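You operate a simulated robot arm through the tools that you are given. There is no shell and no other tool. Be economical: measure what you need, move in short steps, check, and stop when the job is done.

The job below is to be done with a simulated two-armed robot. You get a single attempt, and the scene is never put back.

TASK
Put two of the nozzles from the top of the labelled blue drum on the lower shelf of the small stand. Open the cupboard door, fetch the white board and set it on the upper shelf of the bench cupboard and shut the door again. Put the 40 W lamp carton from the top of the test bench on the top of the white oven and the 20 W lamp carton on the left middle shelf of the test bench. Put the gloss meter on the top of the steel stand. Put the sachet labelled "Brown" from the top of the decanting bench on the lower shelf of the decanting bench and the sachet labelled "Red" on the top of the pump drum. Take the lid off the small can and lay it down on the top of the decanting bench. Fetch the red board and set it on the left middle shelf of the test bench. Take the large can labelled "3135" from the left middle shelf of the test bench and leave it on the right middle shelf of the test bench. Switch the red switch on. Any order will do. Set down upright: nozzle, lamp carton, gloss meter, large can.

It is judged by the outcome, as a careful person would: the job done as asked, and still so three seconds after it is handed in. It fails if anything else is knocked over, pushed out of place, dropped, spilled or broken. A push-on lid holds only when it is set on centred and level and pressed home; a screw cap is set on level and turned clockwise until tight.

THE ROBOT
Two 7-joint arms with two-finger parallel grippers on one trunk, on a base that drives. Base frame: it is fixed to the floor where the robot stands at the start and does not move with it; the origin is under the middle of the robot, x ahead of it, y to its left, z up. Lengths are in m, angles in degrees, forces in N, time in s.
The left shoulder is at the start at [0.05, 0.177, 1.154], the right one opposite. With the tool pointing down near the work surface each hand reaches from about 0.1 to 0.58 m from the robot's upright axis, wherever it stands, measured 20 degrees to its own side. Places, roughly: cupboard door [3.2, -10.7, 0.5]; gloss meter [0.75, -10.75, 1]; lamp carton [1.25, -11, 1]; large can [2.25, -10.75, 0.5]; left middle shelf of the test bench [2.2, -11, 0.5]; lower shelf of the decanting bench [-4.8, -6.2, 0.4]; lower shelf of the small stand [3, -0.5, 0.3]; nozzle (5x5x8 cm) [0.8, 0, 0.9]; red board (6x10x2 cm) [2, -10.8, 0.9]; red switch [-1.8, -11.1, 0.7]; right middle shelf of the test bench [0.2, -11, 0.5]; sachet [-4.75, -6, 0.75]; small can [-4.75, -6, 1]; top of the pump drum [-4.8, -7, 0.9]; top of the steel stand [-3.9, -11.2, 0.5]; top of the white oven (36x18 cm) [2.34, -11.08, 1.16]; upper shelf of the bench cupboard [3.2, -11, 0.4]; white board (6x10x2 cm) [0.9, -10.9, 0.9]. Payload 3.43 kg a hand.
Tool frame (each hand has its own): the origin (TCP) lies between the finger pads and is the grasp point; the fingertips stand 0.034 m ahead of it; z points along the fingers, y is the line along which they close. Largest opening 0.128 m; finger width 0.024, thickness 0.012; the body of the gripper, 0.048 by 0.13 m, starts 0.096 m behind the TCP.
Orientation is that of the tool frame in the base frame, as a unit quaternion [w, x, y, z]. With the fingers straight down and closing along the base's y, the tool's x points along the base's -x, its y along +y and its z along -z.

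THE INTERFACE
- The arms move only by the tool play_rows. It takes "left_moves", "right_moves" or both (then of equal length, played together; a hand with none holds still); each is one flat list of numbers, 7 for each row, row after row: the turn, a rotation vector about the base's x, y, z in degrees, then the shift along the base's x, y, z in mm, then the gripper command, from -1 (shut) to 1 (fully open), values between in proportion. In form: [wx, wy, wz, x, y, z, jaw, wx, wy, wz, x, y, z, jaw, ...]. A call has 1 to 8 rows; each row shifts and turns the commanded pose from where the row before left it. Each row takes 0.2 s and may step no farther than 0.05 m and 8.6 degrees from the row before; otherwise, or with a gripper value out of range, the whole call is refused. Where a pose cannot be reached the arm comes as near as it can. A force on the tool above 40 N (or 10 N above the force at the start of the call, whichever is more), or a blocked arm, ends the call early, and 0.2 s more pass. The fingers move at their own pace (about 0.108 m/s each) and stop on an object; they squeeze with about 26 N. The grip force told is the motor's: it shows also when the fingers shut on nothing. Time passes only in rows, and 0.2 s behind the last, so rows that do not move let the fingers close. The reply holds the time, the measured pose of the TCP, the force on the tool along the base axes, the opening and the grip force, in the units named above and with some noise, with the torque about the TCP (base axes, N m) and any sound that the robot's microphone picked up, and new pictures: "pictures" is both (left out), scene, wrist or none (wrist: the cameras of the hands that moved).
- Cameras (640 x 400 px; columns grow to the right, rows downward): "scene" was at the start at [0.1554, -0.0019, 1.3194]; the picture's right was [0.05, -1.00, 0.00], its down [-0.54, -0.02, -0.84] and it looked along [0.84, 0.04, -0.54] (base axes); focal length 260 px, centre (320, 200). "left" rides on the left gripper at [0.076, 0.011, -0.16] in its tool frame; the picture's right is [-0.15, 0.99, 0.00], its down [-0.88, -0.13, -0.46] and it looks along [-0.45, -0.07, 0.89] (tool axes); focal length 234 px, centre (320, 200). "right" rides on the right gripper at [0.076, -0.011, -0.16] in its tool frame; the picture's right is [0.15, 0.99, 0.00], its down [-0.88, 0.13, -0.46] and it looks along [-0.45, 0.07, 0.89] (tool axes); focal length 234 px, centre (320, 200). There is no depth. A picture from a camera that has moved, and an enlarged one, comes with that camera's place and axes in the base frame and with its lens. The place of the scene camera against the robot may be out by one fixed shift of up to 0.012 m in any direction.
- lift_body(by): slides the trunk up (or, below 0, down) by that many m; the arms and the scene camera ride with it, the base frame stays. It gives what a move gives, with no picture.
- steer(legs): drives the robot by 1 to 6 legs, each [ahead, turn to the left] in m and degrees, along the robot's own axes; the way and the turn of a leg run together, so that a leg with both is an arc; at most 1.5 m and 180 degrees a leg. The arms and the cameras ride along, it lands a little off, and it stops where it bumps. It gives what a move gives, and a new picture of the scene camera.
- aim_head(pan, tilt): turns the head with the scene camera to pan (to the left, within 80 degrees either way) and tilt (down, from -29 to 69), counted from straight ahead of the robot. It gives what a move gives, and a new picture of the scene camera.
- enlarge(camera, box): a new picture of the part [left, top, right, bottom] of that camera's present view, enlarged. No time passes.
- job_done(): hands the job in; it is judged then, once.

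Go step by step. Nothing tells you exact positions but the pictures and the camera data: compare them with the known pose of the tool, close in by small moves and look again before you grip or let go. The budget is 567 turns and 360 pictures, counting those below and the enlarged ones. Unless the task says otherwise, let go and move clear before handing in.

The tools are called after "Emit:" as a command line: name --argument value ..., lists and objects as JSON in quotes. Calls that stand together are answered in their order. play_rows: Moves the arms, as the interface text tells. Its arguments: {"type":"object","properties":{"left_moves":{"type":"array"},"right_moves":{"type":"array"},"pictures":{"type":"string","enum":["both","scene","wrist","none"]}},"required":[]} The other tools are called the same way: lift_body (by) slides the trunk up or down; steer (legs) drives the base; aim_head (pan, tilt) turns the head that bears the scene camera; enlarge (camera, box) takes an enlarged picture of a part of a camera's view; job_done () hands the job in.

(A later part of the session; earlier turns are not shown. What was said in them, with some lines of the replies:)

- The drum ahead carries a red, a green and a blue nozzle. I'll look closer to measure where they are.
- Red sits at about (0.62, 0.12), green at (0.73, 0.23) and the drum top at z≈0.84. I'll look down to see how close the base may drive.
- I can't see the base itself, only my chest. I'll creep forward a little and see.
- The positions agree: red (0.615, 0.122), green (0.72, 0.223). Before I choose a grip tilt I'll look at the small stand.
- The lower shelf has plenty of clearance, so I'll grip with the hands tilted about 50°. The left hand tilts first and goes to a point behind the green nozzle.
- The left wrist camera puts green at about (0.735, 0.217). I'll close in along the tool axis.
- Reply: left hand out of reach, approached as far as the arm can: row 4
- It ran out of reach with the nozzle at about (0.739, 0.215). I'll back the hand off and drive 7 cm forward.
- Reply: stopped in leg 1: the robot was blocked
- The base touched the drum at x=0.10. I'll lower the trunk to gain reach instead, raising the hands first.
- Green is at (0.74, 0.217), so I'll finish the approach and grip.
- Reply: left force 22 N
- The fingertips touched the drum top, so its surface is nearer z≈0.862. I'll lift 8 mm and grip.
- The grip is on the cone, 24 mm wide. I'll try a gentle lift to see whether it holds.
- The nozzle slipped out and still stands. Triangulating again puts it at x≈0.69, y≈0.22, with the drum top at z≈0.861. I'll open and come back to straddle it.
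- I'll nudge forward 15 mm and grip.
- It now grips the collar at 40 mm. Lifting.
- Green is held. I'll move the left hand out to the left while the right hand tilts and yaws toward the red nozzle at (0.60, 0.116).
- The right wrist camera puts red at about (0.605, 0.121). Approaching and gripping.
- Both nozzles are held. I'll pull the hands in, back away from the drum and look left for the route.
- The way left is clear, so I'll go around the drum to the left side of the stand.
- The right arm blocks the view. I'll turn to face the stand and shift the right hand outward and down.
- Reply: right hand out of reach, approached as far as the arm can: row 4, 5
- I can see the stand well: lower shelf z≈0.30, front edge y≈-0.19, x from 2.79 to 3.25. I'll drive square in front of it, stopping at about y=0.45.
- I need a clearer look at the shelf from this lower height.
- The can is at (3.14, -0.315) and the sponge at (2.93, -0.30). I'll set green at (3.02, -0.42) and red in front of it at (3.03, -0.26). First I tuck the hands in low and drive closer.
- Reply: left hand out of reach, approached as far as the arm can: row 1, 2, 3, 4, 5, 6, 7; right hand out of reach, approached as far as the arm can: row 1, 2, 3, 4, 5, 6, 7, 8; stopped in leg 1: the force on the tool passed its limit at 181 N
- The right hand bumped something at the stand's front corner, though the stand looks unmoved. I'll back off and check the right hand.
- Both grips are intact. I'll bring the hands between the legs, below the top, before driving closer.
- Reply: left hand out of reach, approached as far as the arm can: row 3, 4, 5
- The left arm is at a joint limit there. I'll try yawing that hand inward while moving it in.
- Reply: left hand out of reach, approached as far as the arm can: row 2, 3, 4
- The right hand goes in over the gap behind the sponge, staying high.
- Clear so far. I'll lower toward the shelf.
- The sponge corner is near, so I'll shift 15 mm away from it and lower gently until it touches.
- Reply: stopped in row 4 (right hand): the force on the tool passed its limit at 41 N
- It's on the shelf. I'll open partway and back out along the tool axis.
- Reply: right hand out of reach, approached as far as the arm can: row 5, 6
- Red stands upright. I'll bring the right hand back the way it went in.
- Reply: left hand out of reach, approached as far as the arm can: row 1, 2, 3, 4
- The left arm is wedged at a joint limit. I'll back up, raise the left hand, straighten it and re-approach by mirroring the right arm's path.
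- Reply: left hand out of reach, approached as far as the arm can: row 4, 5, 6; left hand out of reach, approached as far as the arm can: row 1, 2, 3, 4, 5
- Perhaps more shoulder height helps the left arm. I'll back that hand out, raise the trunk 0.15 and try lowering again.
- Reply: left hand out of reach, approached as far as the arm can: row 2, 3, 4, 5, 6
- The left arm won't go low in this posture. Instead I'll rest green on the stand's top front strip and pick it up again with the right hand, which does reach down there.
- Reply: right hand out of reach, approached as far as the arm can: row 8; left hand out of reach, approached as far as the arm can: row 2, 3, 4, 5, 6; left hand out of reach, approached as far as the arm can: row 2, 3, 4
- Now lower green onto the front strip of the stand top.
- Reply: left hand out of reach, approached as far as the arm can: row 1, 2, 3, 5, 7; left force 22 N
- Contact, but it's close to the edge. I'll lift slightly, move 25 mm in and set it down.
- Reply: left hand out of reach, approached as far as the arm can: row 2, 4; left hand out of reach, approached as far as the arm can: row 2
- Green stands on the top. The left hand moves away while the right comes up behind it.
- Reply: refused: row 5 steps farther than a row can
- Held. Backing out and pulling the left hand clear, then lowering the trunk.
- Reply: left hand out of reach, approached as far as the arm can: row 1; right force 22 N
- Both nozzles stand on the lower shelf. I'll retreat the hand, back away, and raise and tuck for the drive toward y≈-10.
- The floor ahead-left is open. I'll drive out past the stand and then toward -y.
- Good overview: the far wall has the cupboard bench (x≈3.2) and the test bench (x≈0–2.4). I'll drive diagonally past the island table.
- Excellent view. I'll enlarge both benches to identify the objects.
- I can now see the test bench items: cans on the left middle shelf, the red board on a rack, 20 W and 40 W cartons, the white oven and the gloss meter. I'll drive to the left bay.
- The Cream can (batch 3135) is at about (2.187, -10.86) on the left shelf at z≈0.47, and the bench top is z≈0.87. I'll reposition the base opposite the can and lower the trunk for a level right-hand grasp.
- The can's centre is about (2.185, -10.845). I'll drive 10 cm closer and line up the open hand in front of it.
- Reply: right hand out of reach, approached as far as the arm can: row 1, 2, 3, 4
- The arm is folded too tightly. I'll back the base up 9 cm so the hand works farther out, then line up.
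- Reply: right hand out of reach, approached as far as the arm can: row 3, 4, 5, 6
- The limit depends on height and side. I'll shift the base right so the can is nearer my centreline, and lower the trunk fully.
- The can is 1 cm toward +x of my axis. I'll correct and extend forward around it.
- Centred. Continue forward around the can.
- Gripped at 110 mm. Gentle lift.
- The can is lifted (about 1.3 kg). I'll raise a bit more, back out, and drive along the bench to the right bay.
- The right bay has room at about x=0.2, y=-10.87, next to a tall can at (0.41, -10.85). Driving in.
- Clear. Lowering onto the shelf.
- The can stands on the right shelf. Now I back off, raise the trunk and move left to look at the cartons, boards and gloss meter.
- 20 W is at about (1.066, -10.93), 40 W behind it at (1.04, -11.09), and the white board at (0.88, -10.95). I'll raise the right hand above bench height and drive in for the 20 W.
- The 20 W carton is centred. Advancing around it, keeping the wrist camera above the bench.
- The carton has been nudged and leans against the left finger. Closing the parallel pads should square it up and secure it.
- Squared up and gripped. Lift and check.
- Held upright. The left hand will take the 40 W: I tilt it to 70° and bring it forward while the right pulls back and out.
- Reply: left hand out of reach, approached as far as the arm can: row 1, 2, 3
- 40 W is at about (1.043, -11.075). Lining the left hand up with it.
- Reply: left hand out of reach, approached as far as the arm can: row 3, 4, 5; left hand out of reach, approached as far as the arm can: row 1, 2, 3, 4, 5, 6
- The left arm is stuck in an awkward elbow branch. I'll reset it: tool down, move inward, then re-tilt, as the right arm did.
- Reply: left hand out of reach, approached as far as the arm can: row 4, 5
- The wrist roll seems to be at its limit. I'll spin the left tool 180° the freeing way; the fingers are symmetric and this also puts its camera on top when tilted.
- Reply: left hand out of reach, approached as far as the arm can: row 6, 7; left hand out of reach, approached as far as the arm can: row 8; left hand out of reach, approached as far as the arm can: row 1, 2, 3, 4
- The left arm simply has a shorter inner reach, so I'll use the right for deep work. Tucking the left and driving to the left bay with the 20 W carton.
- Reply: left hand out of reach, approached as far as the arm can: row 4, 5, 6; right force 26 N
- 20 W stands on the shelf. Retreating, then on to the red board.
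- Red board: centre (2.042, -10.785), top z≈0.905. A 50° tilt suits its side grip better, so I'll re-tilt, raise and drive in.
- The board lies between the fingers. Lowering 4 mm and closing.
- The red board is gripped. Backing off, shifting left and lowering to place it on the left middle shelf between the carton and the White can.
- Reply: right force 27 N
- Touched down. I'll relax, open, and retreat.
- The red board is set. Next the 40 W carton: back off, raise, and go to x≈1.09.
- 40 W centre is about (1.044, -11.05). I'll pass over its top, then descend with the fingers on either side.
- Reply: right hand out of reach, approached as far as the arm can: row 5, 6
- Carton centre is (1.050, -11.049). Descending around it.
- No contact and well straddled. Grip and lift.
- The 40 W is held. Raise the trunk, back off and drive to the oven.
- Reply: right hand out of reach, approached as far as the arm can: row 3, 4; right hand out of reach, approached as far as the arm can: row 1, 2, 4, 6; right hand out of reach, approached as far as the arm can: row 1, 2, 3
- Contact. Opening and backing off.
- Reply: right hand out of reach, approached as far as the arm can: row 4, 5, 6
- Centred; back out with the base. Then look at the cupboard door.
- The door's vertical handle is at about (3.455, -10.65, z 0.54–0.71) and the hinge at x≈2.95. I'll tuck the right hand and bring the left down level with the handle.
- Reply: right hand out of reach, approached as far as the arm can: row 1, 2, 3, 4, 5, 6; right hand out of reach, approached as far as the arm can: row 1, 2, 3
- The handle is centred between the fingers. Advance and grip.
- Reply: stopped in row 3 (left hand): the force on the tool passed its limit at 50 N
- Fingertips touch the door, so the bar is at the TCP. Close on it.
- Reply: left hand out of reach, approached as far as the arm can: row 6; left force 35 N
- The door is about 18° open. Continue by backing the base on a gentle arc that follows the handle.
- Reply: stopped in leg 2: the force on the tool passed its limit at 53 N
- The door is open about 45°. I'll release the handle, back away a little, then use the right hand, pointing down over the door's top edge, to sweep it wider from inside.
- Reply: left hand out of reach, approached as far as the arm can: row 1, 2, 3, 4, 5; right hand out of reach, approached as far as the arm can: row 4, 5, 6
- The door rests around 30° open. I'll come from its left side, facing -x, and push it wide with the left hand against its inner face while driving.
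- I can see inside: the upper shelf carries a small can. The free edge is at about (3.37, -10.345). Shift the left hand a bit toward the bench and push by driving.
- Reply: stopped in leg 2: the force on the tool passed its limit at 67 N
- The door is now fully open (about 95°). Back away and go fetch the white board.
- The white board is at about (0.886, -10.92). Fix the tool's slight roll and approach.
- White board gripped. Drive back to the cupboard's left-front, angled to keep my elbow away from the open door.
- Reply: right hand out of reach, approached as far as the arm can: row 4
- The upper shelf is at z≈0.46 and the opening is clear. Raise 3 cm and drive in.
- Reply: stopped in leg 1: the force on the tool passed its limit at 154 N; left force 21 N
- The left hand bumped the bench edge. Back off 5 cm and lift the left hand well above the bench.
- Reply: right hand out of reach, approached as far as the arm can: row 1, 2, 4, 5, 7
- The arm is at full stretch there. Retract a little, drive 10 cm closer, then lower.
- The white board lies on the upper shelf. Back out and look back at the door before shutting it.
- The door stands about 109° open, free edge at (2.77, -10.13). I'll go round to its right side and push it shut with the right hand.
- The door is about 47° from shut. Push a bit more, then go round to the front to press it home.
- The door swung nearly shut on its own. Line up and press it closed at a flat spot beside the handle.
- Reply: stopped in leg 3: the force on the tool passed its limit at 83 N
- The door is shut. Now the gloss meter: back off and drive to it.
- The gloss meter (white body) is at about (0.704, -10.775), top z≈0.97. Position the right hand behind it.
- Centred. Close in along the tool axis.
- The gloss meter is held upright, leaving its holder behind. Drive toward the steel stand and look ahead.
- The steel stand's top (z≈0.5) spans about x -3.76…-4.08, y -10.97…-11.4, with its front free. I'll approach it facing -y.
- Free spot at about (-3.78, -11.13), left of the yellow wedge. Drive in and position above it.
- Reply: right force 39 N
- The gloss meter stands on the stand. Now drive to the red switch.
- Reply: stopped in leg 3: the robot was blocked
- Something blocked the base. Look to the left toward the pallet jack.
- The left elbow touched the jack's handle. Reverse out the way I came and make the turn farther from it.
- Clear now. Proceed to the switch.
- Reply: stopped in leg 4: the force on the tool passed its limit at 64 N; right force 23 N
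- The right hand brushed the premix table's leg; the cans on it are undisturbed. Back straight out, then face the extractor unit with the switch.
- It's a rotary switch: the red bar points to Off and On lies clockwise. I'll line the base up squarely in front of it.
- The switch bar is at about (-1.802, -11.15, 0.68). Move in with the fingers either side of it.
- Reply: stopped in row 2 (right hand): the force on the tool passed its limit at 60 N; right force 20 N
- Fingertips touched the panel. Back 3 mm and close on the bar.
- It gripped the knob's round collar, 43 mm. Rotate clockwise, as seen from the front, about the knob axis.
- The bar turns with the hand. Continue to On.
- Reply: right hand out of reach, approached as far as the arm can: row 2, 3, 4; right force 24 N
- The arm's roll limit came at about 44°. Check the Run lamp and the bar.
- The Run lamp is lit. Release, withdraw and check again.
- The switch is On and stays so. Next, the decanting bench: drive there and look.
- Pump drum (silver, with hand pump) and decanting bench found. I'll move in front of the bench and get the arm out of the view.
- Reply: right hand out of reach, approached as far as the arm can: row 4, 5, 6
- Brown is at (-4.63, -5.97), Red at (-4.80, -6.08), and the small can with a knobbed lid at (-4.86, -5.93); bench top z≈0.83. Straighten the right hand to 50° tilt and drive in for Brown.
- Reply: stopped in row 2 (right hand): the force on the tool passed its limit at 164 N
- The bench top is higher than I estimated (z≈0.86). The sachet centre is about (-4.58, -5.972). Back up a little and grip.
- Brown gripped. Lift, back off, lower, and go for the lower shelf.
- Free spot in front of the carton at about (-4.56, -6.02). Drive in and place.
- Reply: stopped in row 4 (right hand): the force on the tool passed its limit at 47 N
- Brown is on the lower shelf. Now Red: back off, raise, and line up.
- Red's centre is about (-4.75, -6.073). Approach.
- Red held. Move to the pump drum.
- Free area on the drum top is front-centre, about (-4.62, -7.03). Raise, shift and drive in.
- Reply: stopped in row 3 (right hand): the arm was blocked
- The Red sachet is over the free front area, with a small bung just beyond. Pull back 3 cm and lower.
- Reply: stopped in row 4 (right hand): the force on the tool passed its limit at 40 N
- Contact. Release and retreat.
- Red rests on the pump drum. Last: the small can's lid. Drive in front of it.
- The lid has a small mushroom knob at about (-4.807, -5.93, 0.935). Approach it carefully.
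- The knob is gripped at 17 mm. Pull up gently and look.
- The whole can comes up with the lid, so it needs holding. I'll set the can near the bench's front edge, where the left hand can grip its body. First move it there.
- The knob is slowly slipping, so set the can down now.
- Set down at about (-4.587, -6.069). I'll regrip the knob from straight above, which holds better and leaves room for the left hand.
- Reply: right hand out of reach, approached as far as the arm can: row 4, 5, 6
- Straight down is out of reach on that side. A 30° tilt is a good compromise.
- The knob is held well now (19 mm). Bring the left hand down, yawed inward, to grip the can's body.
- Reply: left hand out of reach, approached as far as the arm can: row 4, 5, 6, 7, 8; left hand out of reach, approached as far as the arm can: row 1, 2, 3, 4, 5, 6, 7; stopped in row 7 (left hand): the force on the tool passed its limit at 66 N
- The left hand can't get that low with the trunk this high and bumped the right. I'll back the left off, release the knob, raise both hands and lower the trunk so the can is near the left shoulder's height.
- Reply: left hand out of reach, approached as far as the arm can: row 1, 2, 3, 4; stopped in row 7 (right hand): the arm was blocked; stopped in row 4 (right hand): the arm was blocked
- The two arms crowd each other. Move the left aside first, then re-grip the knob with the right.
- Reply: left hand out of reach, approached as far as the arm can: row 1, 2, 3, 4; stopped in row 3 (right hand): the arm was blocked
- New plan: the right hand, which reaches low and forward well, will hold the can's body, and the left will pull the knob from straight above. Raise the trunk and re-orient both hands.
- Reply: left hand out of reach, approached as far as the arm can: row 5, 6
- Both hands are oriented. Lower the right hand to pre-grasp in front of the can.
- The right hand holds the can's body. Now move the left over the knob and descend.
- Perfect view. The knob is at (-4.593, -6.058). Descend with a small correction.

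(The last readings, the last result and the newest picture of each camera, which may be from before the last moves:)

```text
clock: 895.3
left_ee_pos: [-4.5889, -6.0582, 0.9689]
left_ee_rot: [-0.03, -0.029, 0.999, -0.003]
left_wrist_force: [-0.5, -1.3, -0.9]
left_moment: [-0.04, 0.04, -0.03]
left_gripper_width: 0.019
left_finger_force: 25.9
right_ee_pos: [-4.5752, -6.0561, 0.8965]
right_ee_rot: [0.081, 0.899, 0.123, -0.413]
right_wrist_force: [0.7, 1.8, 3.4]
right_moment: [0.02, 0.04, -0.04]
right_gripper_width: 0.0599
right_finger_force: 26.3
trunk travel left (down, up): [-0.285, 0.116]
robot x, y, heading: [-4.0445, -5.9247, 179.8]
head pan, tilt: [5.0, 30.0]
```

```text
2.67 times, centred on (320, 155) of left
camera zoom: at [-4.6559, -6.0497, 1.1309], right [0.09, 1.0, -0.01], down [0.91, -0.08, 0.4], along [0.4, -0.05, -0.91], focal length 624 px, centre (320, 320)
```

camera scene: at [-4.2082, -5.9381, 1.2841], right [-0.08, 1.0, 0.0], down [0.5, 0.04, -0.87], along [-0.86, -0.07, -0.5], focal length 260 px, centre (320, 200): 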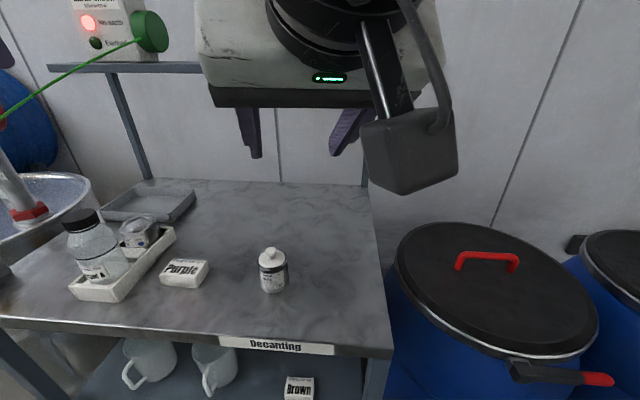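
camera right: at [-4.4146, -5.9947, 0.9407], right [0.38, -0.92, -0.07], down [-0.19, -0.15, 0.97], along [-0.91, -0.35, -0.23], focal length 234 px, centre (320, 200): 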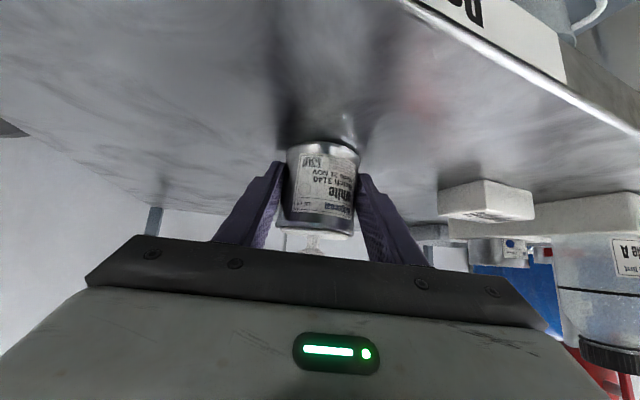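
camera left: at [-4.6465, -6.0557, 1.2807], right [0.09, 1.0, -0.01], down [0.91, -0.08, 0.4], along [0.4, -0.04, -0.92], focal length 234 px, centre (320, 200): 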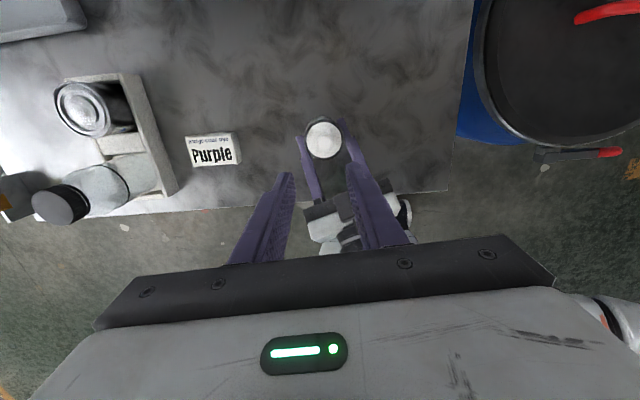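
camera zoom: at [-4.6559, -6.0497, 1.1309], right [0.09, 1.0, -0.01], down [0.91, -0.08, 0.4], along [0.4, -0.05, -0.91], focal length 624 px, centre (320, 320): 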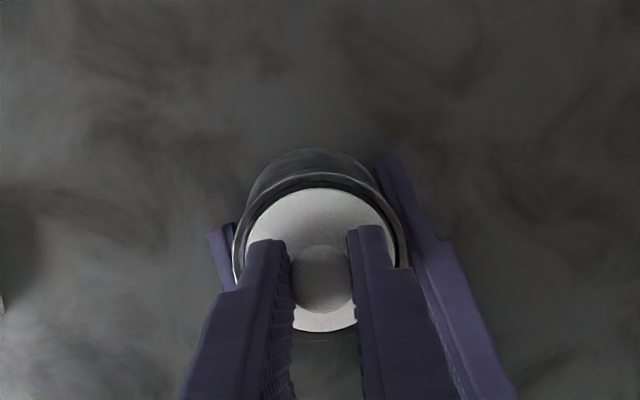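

Knob gripped by the left, body by the right. Pull the lid up.

Emit:
play_rows --left_moves '[0, 0, 0, 0, 0, 4, -1, 0, 0, 0, 0, 0, 4, -1, 0, 0, 0, 0, 0, 4, -1, 0, 0, 0, 0, 0, 6, -1]' --pictures "none"

Emit:
enlarge --camera "left" --box '[200, 80, 440, 230]'

```text
clock: 896.3
left_ee_pos: [-4.5886, -6.0574, 0.9847]
left_ee_rot: [-0.03, -0.029, 0.999, -0.003]
left_wrist_force: [-0.3, 0.3, -0.4]
left_moment: [0.01, -0.01, -0.02]
left_gripper_width: 0.0191
left_finger_force: 26.0
right_ee_pos: [-4.5749, -6.0567, 0.8955]
right_ee_rot: [0.08, 0.899, 0.122, -0.413]
right_wrist_force: [-0.2, 1.0, 2.9]
right_moment: [0.06, 0.07, 0.02]
right_gripper_width: 0.0597
right_finger_force: 26.2
trunk travel left (down, up): [-0.285, 0.116]
robot x, y, heading: [-4.0441, -5.9213, 179.8]
head pan, tilt: [5.0, 30.0]
heard: snap
```

```text
2.67 times, centred on (320, 155) of left
camera zoom: at [-4.6542, -6.0493, 1.1487], right [0.09, 1.0, -0.01], down [0.91, -0.08, 0.4], along [0.4, -0.05, -0.91], focal length 624 px, centre (320, 320)
```

zoom: 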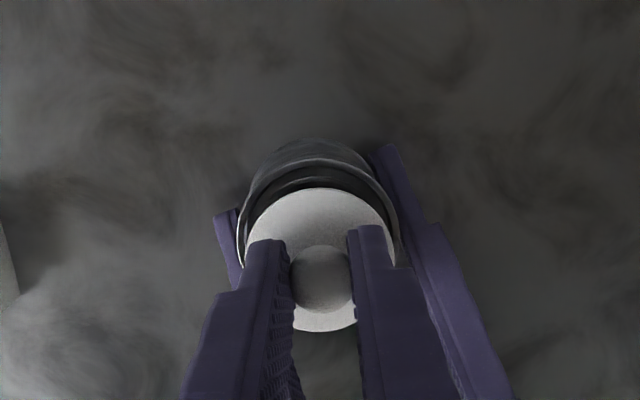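

"Snap": the lid is off. Lift the left hand with the lid up and to the side, then the right will return the can gently to its original spot.

Emit:
play_rows --left_moves '[0, 0, 0, 0, 0, 35, -1, 0, 0, 0, 0, 0, 40, -1, 0, 0, 0, 0, 0, 45, -1, 0, 0, 0, 10, -20, 40, -1, 0, 0, 0, 20, -35, 20, -1, 0, 0, 0, 25, -38, 10, -1, 0, 0, 0, 25, -38, 10, -1, 0, 0, 0, 30, -38, 5, -1]' --pictures "wrist"

```text
clock: 898.1
left_ee_pos: [-4.4759, -6.2266, 1.1859]
left_ee_rot: [-0.029, -0.028, 0.999, -0.001]
left_wrist_force: [0.7, 1.1, -0.7]
left_moment: [-0.02, 0.0, -0.02]
left_gripper_width: 0.0187
left_finger_force: 25.6
right_ee_pos: [-4.5746, -6.0571, 0.8962]
right_ee_rot: [0.082, 0.899, 0.123, -0.412]
right_wrist_force: [1.0, -0.5, 3.2]
right_moment: [0.08, 0.07, 0.02]
right_gripper_width: 0.0598
right_finger_force: 26.2
trunk travel left (down, up): [-0.285, 0.116]
robot x, y, heading: [-4.0443, -5.9223, 179.7]
head pan, tilt: [5.0, 30.0]
camera left: at [-4.5432, -6.2184, 1.3486], right [0.09, 1.0, -0.01], down [0.91, -0.08, 0.4], along [0.4, -0.05, -0.91], focal length 234 px, centre (320, 200)
```

left: 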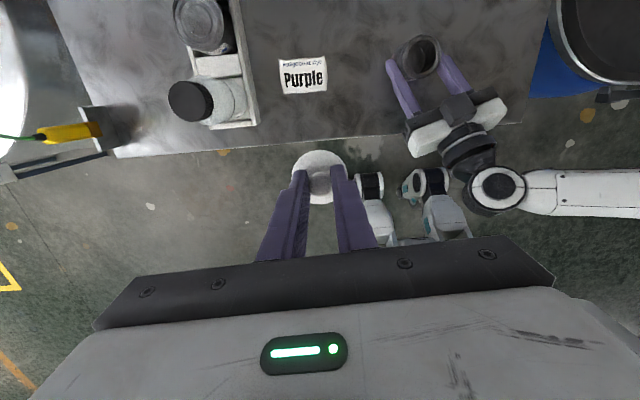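

Emit:
play_rows --right_moves '[0, 0, 0, 0, 0, 6, -1, 0, 0, 0, 0, 0, 9, -1, 0, 0, 0, -8, 5, 0, -1, 0, 0, 0, -16, 9, 0, -1, 0, 0, 0, -19, 11, 0, -1, 0, 0, 0, -19, 11, 0, -1, 0, 0, 0, -19, 11, 0, -1, 0, 0, 0, -19, 11, 0, -1]' --pictures "none"

Emit:
play_rows --right_moves '[0, 0, 0, -19, 11, 0, -1, 0, 0, 0, -19, 11, 0, -1, 0, 0, 0, -19, 11, 0, -1, 0, 0, 0, -19, 11, 0, -1, 0, 0, 0, -19, 11, 0, -1, 0, 0, 0, -15, 9, 0, -1, 0, 0, 0, -8, 5, 0, -1, 0, 0, 0, 0, 0, 0, -1]' --pictures "wrist"

```text
clock: 899.9
left_ee_pos: [-4.4778, -6.2262, 1.1857]
left_ee_rot: [-0.03, -0.029, 0.999, -0.002]
left_wrist_force: [0.0, -0.1, -0.2]
left_moment: [-0.04, 0.0, 0.0]
left_gripper_width: 0.0185
left_finger_force: 25.9
right_ee_pos: [-4.6735, -6.0014, 0.9104]
right_ee_rot: [0.08, 0.899, 0.122, -0.413]
right_wrist_force: [0.0, 0.9, -0.2]
right_moment: [0.0, -0.02, 0.0]
right_gripper_width: 0.0597
right_finger_force: 26.2
trunk travel left (down, up): [-0.285, 0.116]
robot x, y, heading: [-4.0428, -5.9213, 179.8]
head pan, tilt: [5.0, 30.0]
```

```text
clock: 901.7
left_ee_pos: [-4.4763, -6.2263, 1.1833]
left_ee_rot: [-0.028, -0.029, 0.999, -0.002]
left_wrist_force: [-0.3, -0.1, 0.2]
left_moment: [0.02, 0.0, -0.01]
left_gripper_width: 0.0179
left_finger_force: 25.9
right_ee_pos: [-4.7925, -5.9307, 0.9097]
right_ee_rot: [0.081, 0.899, 0.123, -0.413]
right_wrist_force: [-0.2, 1.1, 0.2]
right_moment: [-0.02, -0.01, -0.02]
right_gripper_width: 0.0587
right_finger_force: 25.7
trunk travel left (down, up): [-0.285, 0.116]
robot x, y, heading: [-4.0433, -5.926, 179.8]
head pan, tilt: [5.0, 30.0]
camera right: at [-4.632, -5.8687, 0.955], right [0.38, -0.92, -0.07], down [-0.19, -0.15, 0.97], along [-0.91, -0.35, -0.23], focal length 234 px, centre (320, 200)
```

right: 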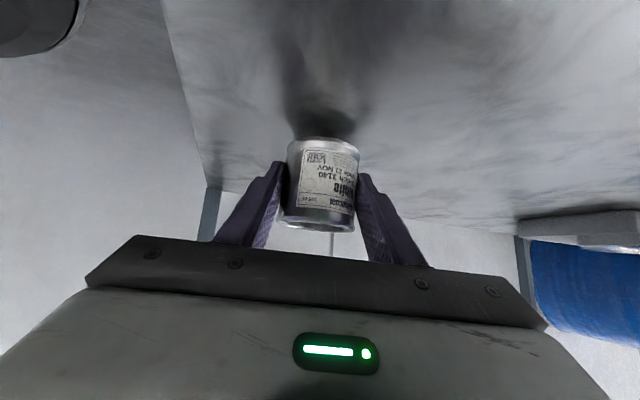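

Set the can down, release and retreat.

Emit:
play_rows --right_moves '[0, 0, 0, 0, 0, -8, -1, 0, 0, 0, 0, 0, -5, -1, 0, 0, 0, 0, 0, -2, -1, 0, 0, 0, 0, 0, 0, 0.3, 0, 0, 0, 0, 0, 0, 0.3, 0, 0, 0, 18, 6, 16, 0.3, 0, 0, 0, 28, 10, 24, 0.3, 0, 0, 0, 30, 20, 25, 0.3]' --pictures "wrist"

```text
clock: 903.5
left_ee_pos: [-4.4769, -6.2256, 1.1849]
left_ee_rot: [-0.03, -0.029, 0.999, -0.003]
left_wrist_force: [0.0, -0.4, -0.9]
left_moment: [0.0, 0.0, 0.04]
left_gripper_width: 0.018
left_finger_force: 26.1
right_ee_pos: [-4.7156, -5.89, 0.9613]
right_ee_rot: [0.08, 0.899, 0.122, -0.414]
right_wrist_force: [0.1, -0.4, -0.2]
right_moment: [0.01, -0.02, 0.02]
right_gripper_width: 0.0834
right_finger_force: 0.0
trunk travel left (down, up): [-0.285, 0.116]
robot x, y, heading: [-4.0411, -5.9224, 179.8]
head pan, tilt: [5.0, 30.0]
camera right: at [-4.555, -5.8288, 1.0063], right [0.38, -0.92, -0.07], down [-0.19, -0.15, 0.97], along [-0.91, -0.35, -0.23], focal length 234 px, centre (320, 200)
```

right: 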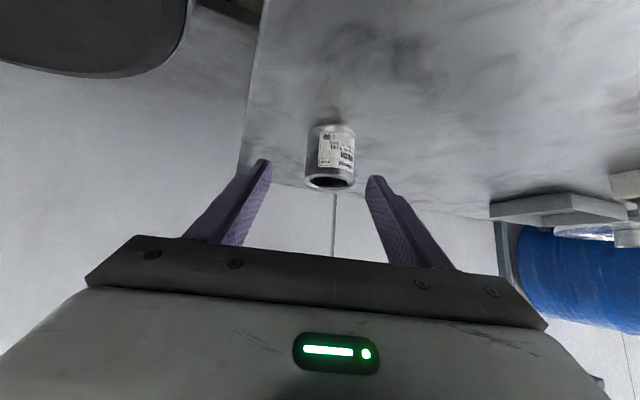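

The can stands in its place, open. Retreat the right and bring the left over to lay the lid down.

Emit:
play_rows --right_moves '[0, 0, 0, 35, 12, 25, 0.3, 0, 0, 0, 35, 12, 25, 0.3, 0, 0, 0, 35, 12, 25, 0.3, 0, 0, 0, 35, 12, 25, 0.3, 0, 0, 0, 30, 12, 20, 0.3, 0, 0, 0, 0, 0, 0, 0.3, 0, 0, 0, 0, 0, 0, 0.3, 0, 0, 0, 0, 0, 0, 0.3]' --left_moves '[0, 0, 0, 0, 0, 0, -1, 0, 0, 0, 0, 0, 0, -1, 0, 0, 0, -18, 27, -10, -1, 0, 0, 0, -18, 27, -10, -1, 0, 0, 0, -18, 27, -10, -1, 0, 0, 0, -18, 27, -20, -1, 0, 0, 0, -18, 27, -30, -1, 0, 0, 0, -14, 22, -30, -1]' --pictures "wrist"

```text
clock: 905.3
left_ee_pos: [-4.5826, -6.0723, 1.0786]
left_ee_rot: [-0.03, -0.03, 0.999, -0.002]
left_wrist_force: [-0.4, -0.1, 0.6]
left_moment: [-0.03, -0.01, -0.01]
left_gripper_width: 0.0179
left_finger_force: 26.3
right_ee_pos: [-4.549, -5.8344, 1.0781]
right_ee_rot: [0.081, 0.899, 0.123, -0.412]
right_wrist_force: [-0.1, 0.0, -0.3]
right_moment: [0.0, 0.04, 0.0]
right_gripper_width: 0.0832
right_finger_force: 0.1
trunk travel left (down, up): [-0.285, 0.116]
robot x, y, heading: [-4.0475, -5.9277, 179.9]
head pan, tilt: [5.0, 30.0]
camera right: at [-4.3898, -5.7723, 1.1239], right [0.38, -0.92, -0.07], down [-0.19, -0.15, 0.97], along [-0.91, -0.35, -0.23], focal length 234 px, centre (320, 200)
camera left: at [-4.6498, -6.0634, 1.2417], right [0.09, 1.0, -0.01], down [0.91, -0.08, 0.4], along [0.4, -0.05, -0.91], focal length 234 px, centre (320, 200)
```

right: 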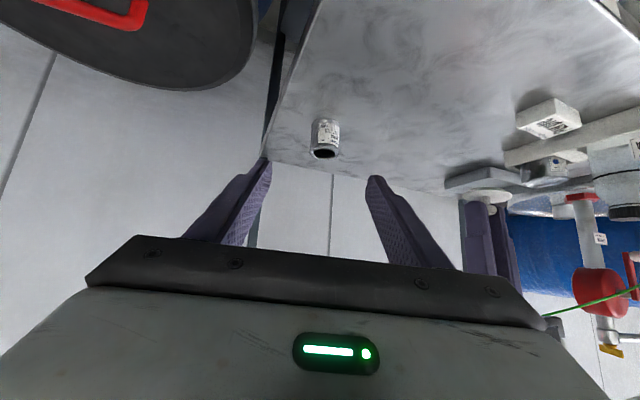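
left: 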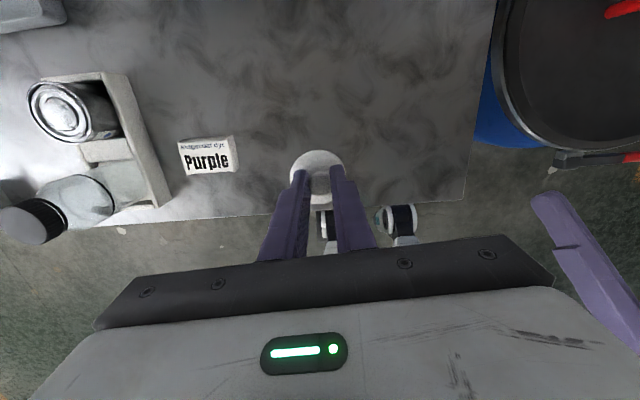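

Emit:
play_rows --left_moves '[0, 0, 0, 0, 0, -40, -1, 0, 0, 0, 0, 0, -40, -1, 0, 0, 0, 0, 0, -35, -1, 0, 0, 0, 0, 0, -15, -1, 0, 0, 0, 0, 0, -10, -1, 0, 0, 0, 0, 0, -6, -1, 0, 0, 0, 0, 0, -5, -1, 0, 0, 0, 0, 0, -5, -1]' --pictures "wrist"

```text
clock: 907.1
left_ee_pos: [-4.5824, -6.07, 0.9246]
left_ee_rot: [-0.03, -0.029, 0.999, -0.003]
left_wrist_force: [0.4, 0.4, 0.0]
left_moment: [-0.02, -0.02, 0.0]
left_gripper_width: 0.0179
left_finger_force: 26.2
right_ee_pos: [-4.5491, -5.8343, 1.0784]
right_ee_rot: [0.082, 0.899, 0.123, -0.413]
right_wrist_force: [-0.5, 0.3, -0.5]
right_moment: [-0.01, 0.01, 0.02]
right_gripper_width: 0.0831
right_finger_force: 0.1
trunk travel left (down, up): [-0.285, 0.116]
robot x, y, heading: [-4.0493, -5.9238, 179.5]
head pan, tilt: [5.0, 30.0]
camera left: at [-4.6481, -6.0618, 1.0869], right [0.09, 1.0, -0.01], down [0.91, -0.08, 0.4], along [0.4, -0.05, -0.91], focal length 234 px, centre (320, 200)
```

left: 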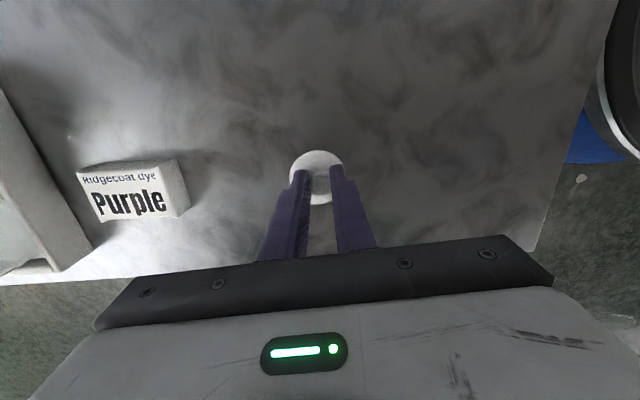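

Emit:
play_rows --left_moves '[0, 0, 0, 0, 0, -5, -1, 0, 0, 0, 0, 0, -4, -1, 0, 0, 0, 0, 0, -4, -1, 0, 0, 0, 0, 0, -4, -1, 0, 0, 0, 0, 0, -4, -1, 0, 0, 0, 0, 0, -4, -1]' --pictures "none"

```text
clock: 908.5
left_ee_pos: [-4.5822, -6.0721, 0.9051]
left_ee_rot: [-0.034, -0.031, 0.999, -0.002]
left_wrist_force: [1.8, -11.1, 33.4]
left_moment: [-0.37, -0.14, 0.04]
left_gripper_width: 0.0186
left_finger_force: 26.0
right_ee_pos: [-4.5473, -5.8348, 1.0813]
right_ee_rot: [0.08, 0.898, 0.123, -0.414]
right_wrist_force: [-0.5, 0.1, -0.3]
right_moment: [0.02, 0.01, 0.02]
right_gripper_width: 0.0831
right_finger_force: 0.0
trunk travel left (down, up): [-0.285, 0.116]
robot x, y, heading: [-4.0421, -5.9241, 179.8]
head pan, tilt: [5.0, 30.0]
```

Contact. Relax slightly, open and go up.

Emit:
play_rows --left_moves '[0, 0, 0, 0, 0, 5, -1, 0, 0, 0, 0, 0, 0, -0.4, 0, 0, 0, 0, 0, 0, -0.3, 0, 0, 0, 0, 0, 30, -0.3, 0, 0, 0, 0, 0, 45, -0.3, 0, 0, 0, 0, 0, 45, -0.3, 0, 0, 0, 15, -25, 35, -0.3, 0, 0, 0, 20, -35, 20, -0.3]' --pictures "wrist"

```text
clock: 910.3
left_ee_pos: [-4.5451, -6.1277, 1.0771]
left_ee_rot: [-0.029, -0.028, 0.999, -0.001]
left_wrist_force: [-0.2, 0.2, -0.2]
left_moment: [-0.01, -0.02, 0.03]
left_gripper_width: 0.0447
left_finger_force: 0.0
right_ee_pos: [-4.5491, -5.8353, 1.0794]
right_ee_rot: [0.081, 0.899, 0.122, -0.413]
right_wrist_force: [0.2, 0.7, 0.2]
right_moment: [0.02, 0.02, -0.03]
right_gripper_width: 0.0833
right_finger_force: 0.0
trunk travel left (down, up): [-0.285, 0.116]
robot x, y, heading: [-4.0443, -5.9259, 179.7]
head pan, tilt: [5.0, 30.0]
camera left: at [-4.6117, -6.1197, 1.2401], right [0.09, 1.0, -0.01], down [0.91, -0.08, 0.4], along [0.4, -0.05, -0.91], focal length 234 px, centre (320, 200)
```

left: 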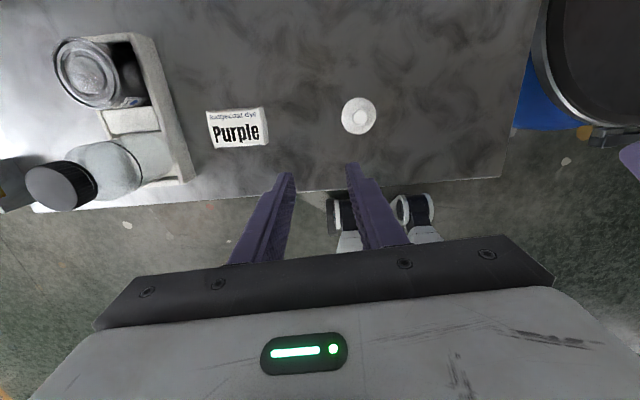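

The lid lies flat on the bench. Back away and take a final look.

Emit:
steer --legs '[[-0.45, 0]]'

```text
clock: 913.1
left_ee_pos: [-4.0875, -6.1324, 1.0774]
left_ee_rot: [-0.03, -0.033, 0.999, -0.003]
left_wrist_force: [0.8, -0.4, -0.3]
left_moment: [-0.02, 0.0, 0.0]
left_gripper_width: 0.045
left_finger_force: 0.1
right_ee_pos: [-4.0935, -5.8377, 1.0793]
right_ee_rot: [0.082, 0.899, 0.125, -0.412]
right_wrist_force: [-0.6, 0.4, -0.3]
right_moment: [-0.02, 0.02, -0.02]
right_gripper_width: 0.0831
right_finger_force: 0.0
trunk travel left (down, up): [-0.285, 0.116]
robot x, y, heading: [-3.5933, -5.9225, -179.9]
head pan, tilt: [5.0, 30.0]
camera scene: at [-3.7516, -5.9395, 1.2842], right [-0.09, 1.0, 0.0], down [0.5, 0.04, -0.87], along [-0.86, -0.08, -0.5], focal length 260 px, centre (320, 200)
```

scene: 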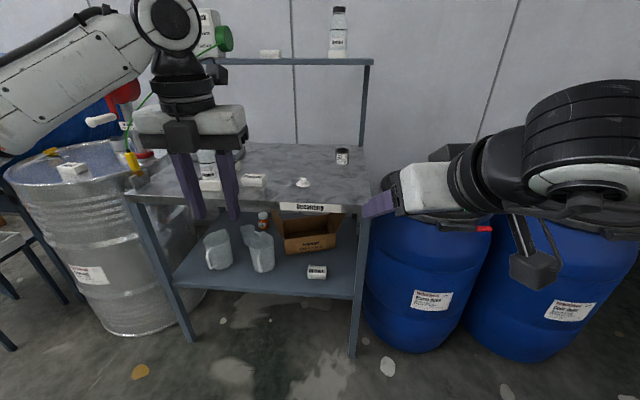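

Everything here is as asked. Before handing in I'll take a look from a distance at the cupboard door and the test bench.

Emit:
steer --legs '[[0, 128], [1.4, 0], [1.4, 0], [0, 25]]'

Emit:
aim_head --pan 0 --tilt 5

Emit:
enlarge --camera "scene" --box '[220, 150, 460, 300]'

```text
clock: 933.0
left_ee_pos: [-1.3449, -8.111, 1.076]
left_ee_rot: [0.006, 0.978, -0.208, 0.028]
left_wrist_force: [-0.9, 0.3, 1.2]
left_moment: [-0.03, -0.03, 0.04]
left_gripper_width: 0.0449
left_finger_force: 0.1
right_ee_pos: [-1.4749, -8.3725, 1.079]
right_ee_rot: [0.42, 0.093, 0.903, -0.019]
right_wrist_force: [0.2, -0.3, 0.4]
right_moment: [-0.02, 0.02, 0.0]
right_gripper_width: 0.0832
right_finger_force: 0.0
trunk travel left (down, up): [-0.285, 0.116]
robot x, y, heading: [-1.8816, -8.0574, -27.7]
head pan, tilt: [5.0, 30.0]
camera scene: at [-1.7408, -8.1336, 1.2841], right [-0.39, -0.92, 0.0], down [-0.46, 0.19, -0.87], along [0.8, -0.33, -0.5], focal length 260 px, centre (320, 200)
```

scene: 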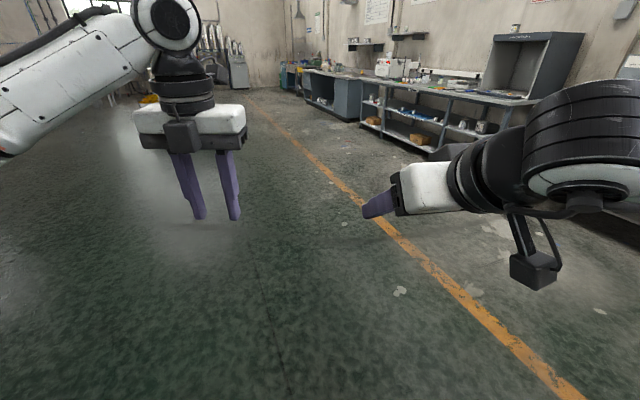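

```text
clock: 933.9
left_ee_pos: [-1.3442, -8.1102, 1.0758]
left_ee_rot: [0.004, 0.978, -0.208, 0.029]
left_wrist_force: [0.1, 0.3, -0.2]
left_moment: [0.0, 0.0, 0.0]
left_gripper_width: 0.0448
left_finger_force: 0.1
right_ee_pos: [-1.477, -8.373, 1.0798]
right_ee_rot: [0.42, 0.095, 0.902, -0.02]
right_wrist_force: [0.2, -0.1, 0.7]
right_moment: [-0.01, -0.01, -0.01]
right_gripper_width: 0.0831
right_finger_force: 0.1
trunk travel left (down, up): [-0.285, 0.116]
robot x, y, heading: [-1.8796, -8.0608, -27.7]
head pan, tilt: [0.0, 5.0]
camera scene: at [-1.7431, -8.1418, 1.3244], right [-0.46, -0.89, 0.0], down [-0.08, 0.04, -1.0], along [0.88, -0.46, -0.09], focal length 260 px, centre (320, 200)
```

scene: 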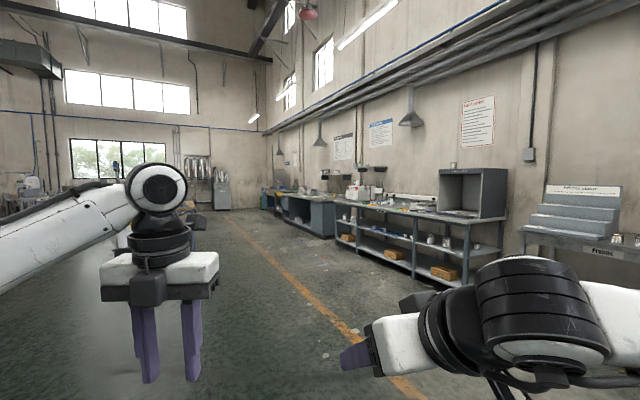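

```text
2.67 times, centred on (340, 225) of scene
camera zoom: at [-1.7431, -8.1418, 1.3244], right [-0.46, -0.89, 0.0], down [-0.08, 0.04, -1.0], along [0.88, -0.46, -0.09], focal length 692 px, centre (267, 133)
```

zoom: 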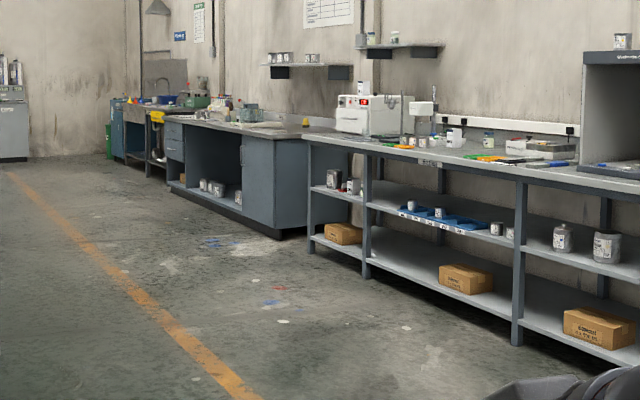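

The door is shut, the 40 W carton stands on the oven, and the shelves hold what they should. Handing in.

Emit:
job_done

```text
The job is handed in.
```

I finished every item on the list and handed the job in. A last look, up close at the decanting bench and from a distance at the test bench and cupboard, showed everything in place; I did not go back to the small stand or the steel stand.

- **Nozzles:** The red and green nozzles stand on the lower shelf of the small stand.
- **White board:** It lies on the upper shelf of the bench cupboard, and the door is shut.
- **Lamp cartons:** The 40 W stands on top of the white oven. The 20 W stands on the left middle shelf of the test bench. The 20 W leaned against a finger when I first reached for it, but it did not fall.
- **Gloss meter:** It stands on top of the steel stand.
- **Sachets:** Brown is on the lower shelf of the decanting bench. Red is on top of the pump drum.
- **Small can:** The lid came off and lies flat on the decanting bench. I had to move the can to hold it, then put it back close to its original spot.
- **Red board:** It lies on the left middle shelf of the test bench.
- **Large can 3135:** It stands on the right middle shelf of the test bench.
- **Red switch:** It is on, and the Run lamp is lit.

While driving I bumped a few things: the blue drum, the small stand, the cupboard bench edge, the pallet jack's handle and the premix table's leg. Nothing fell, and I saw nothing out of place afterwards.
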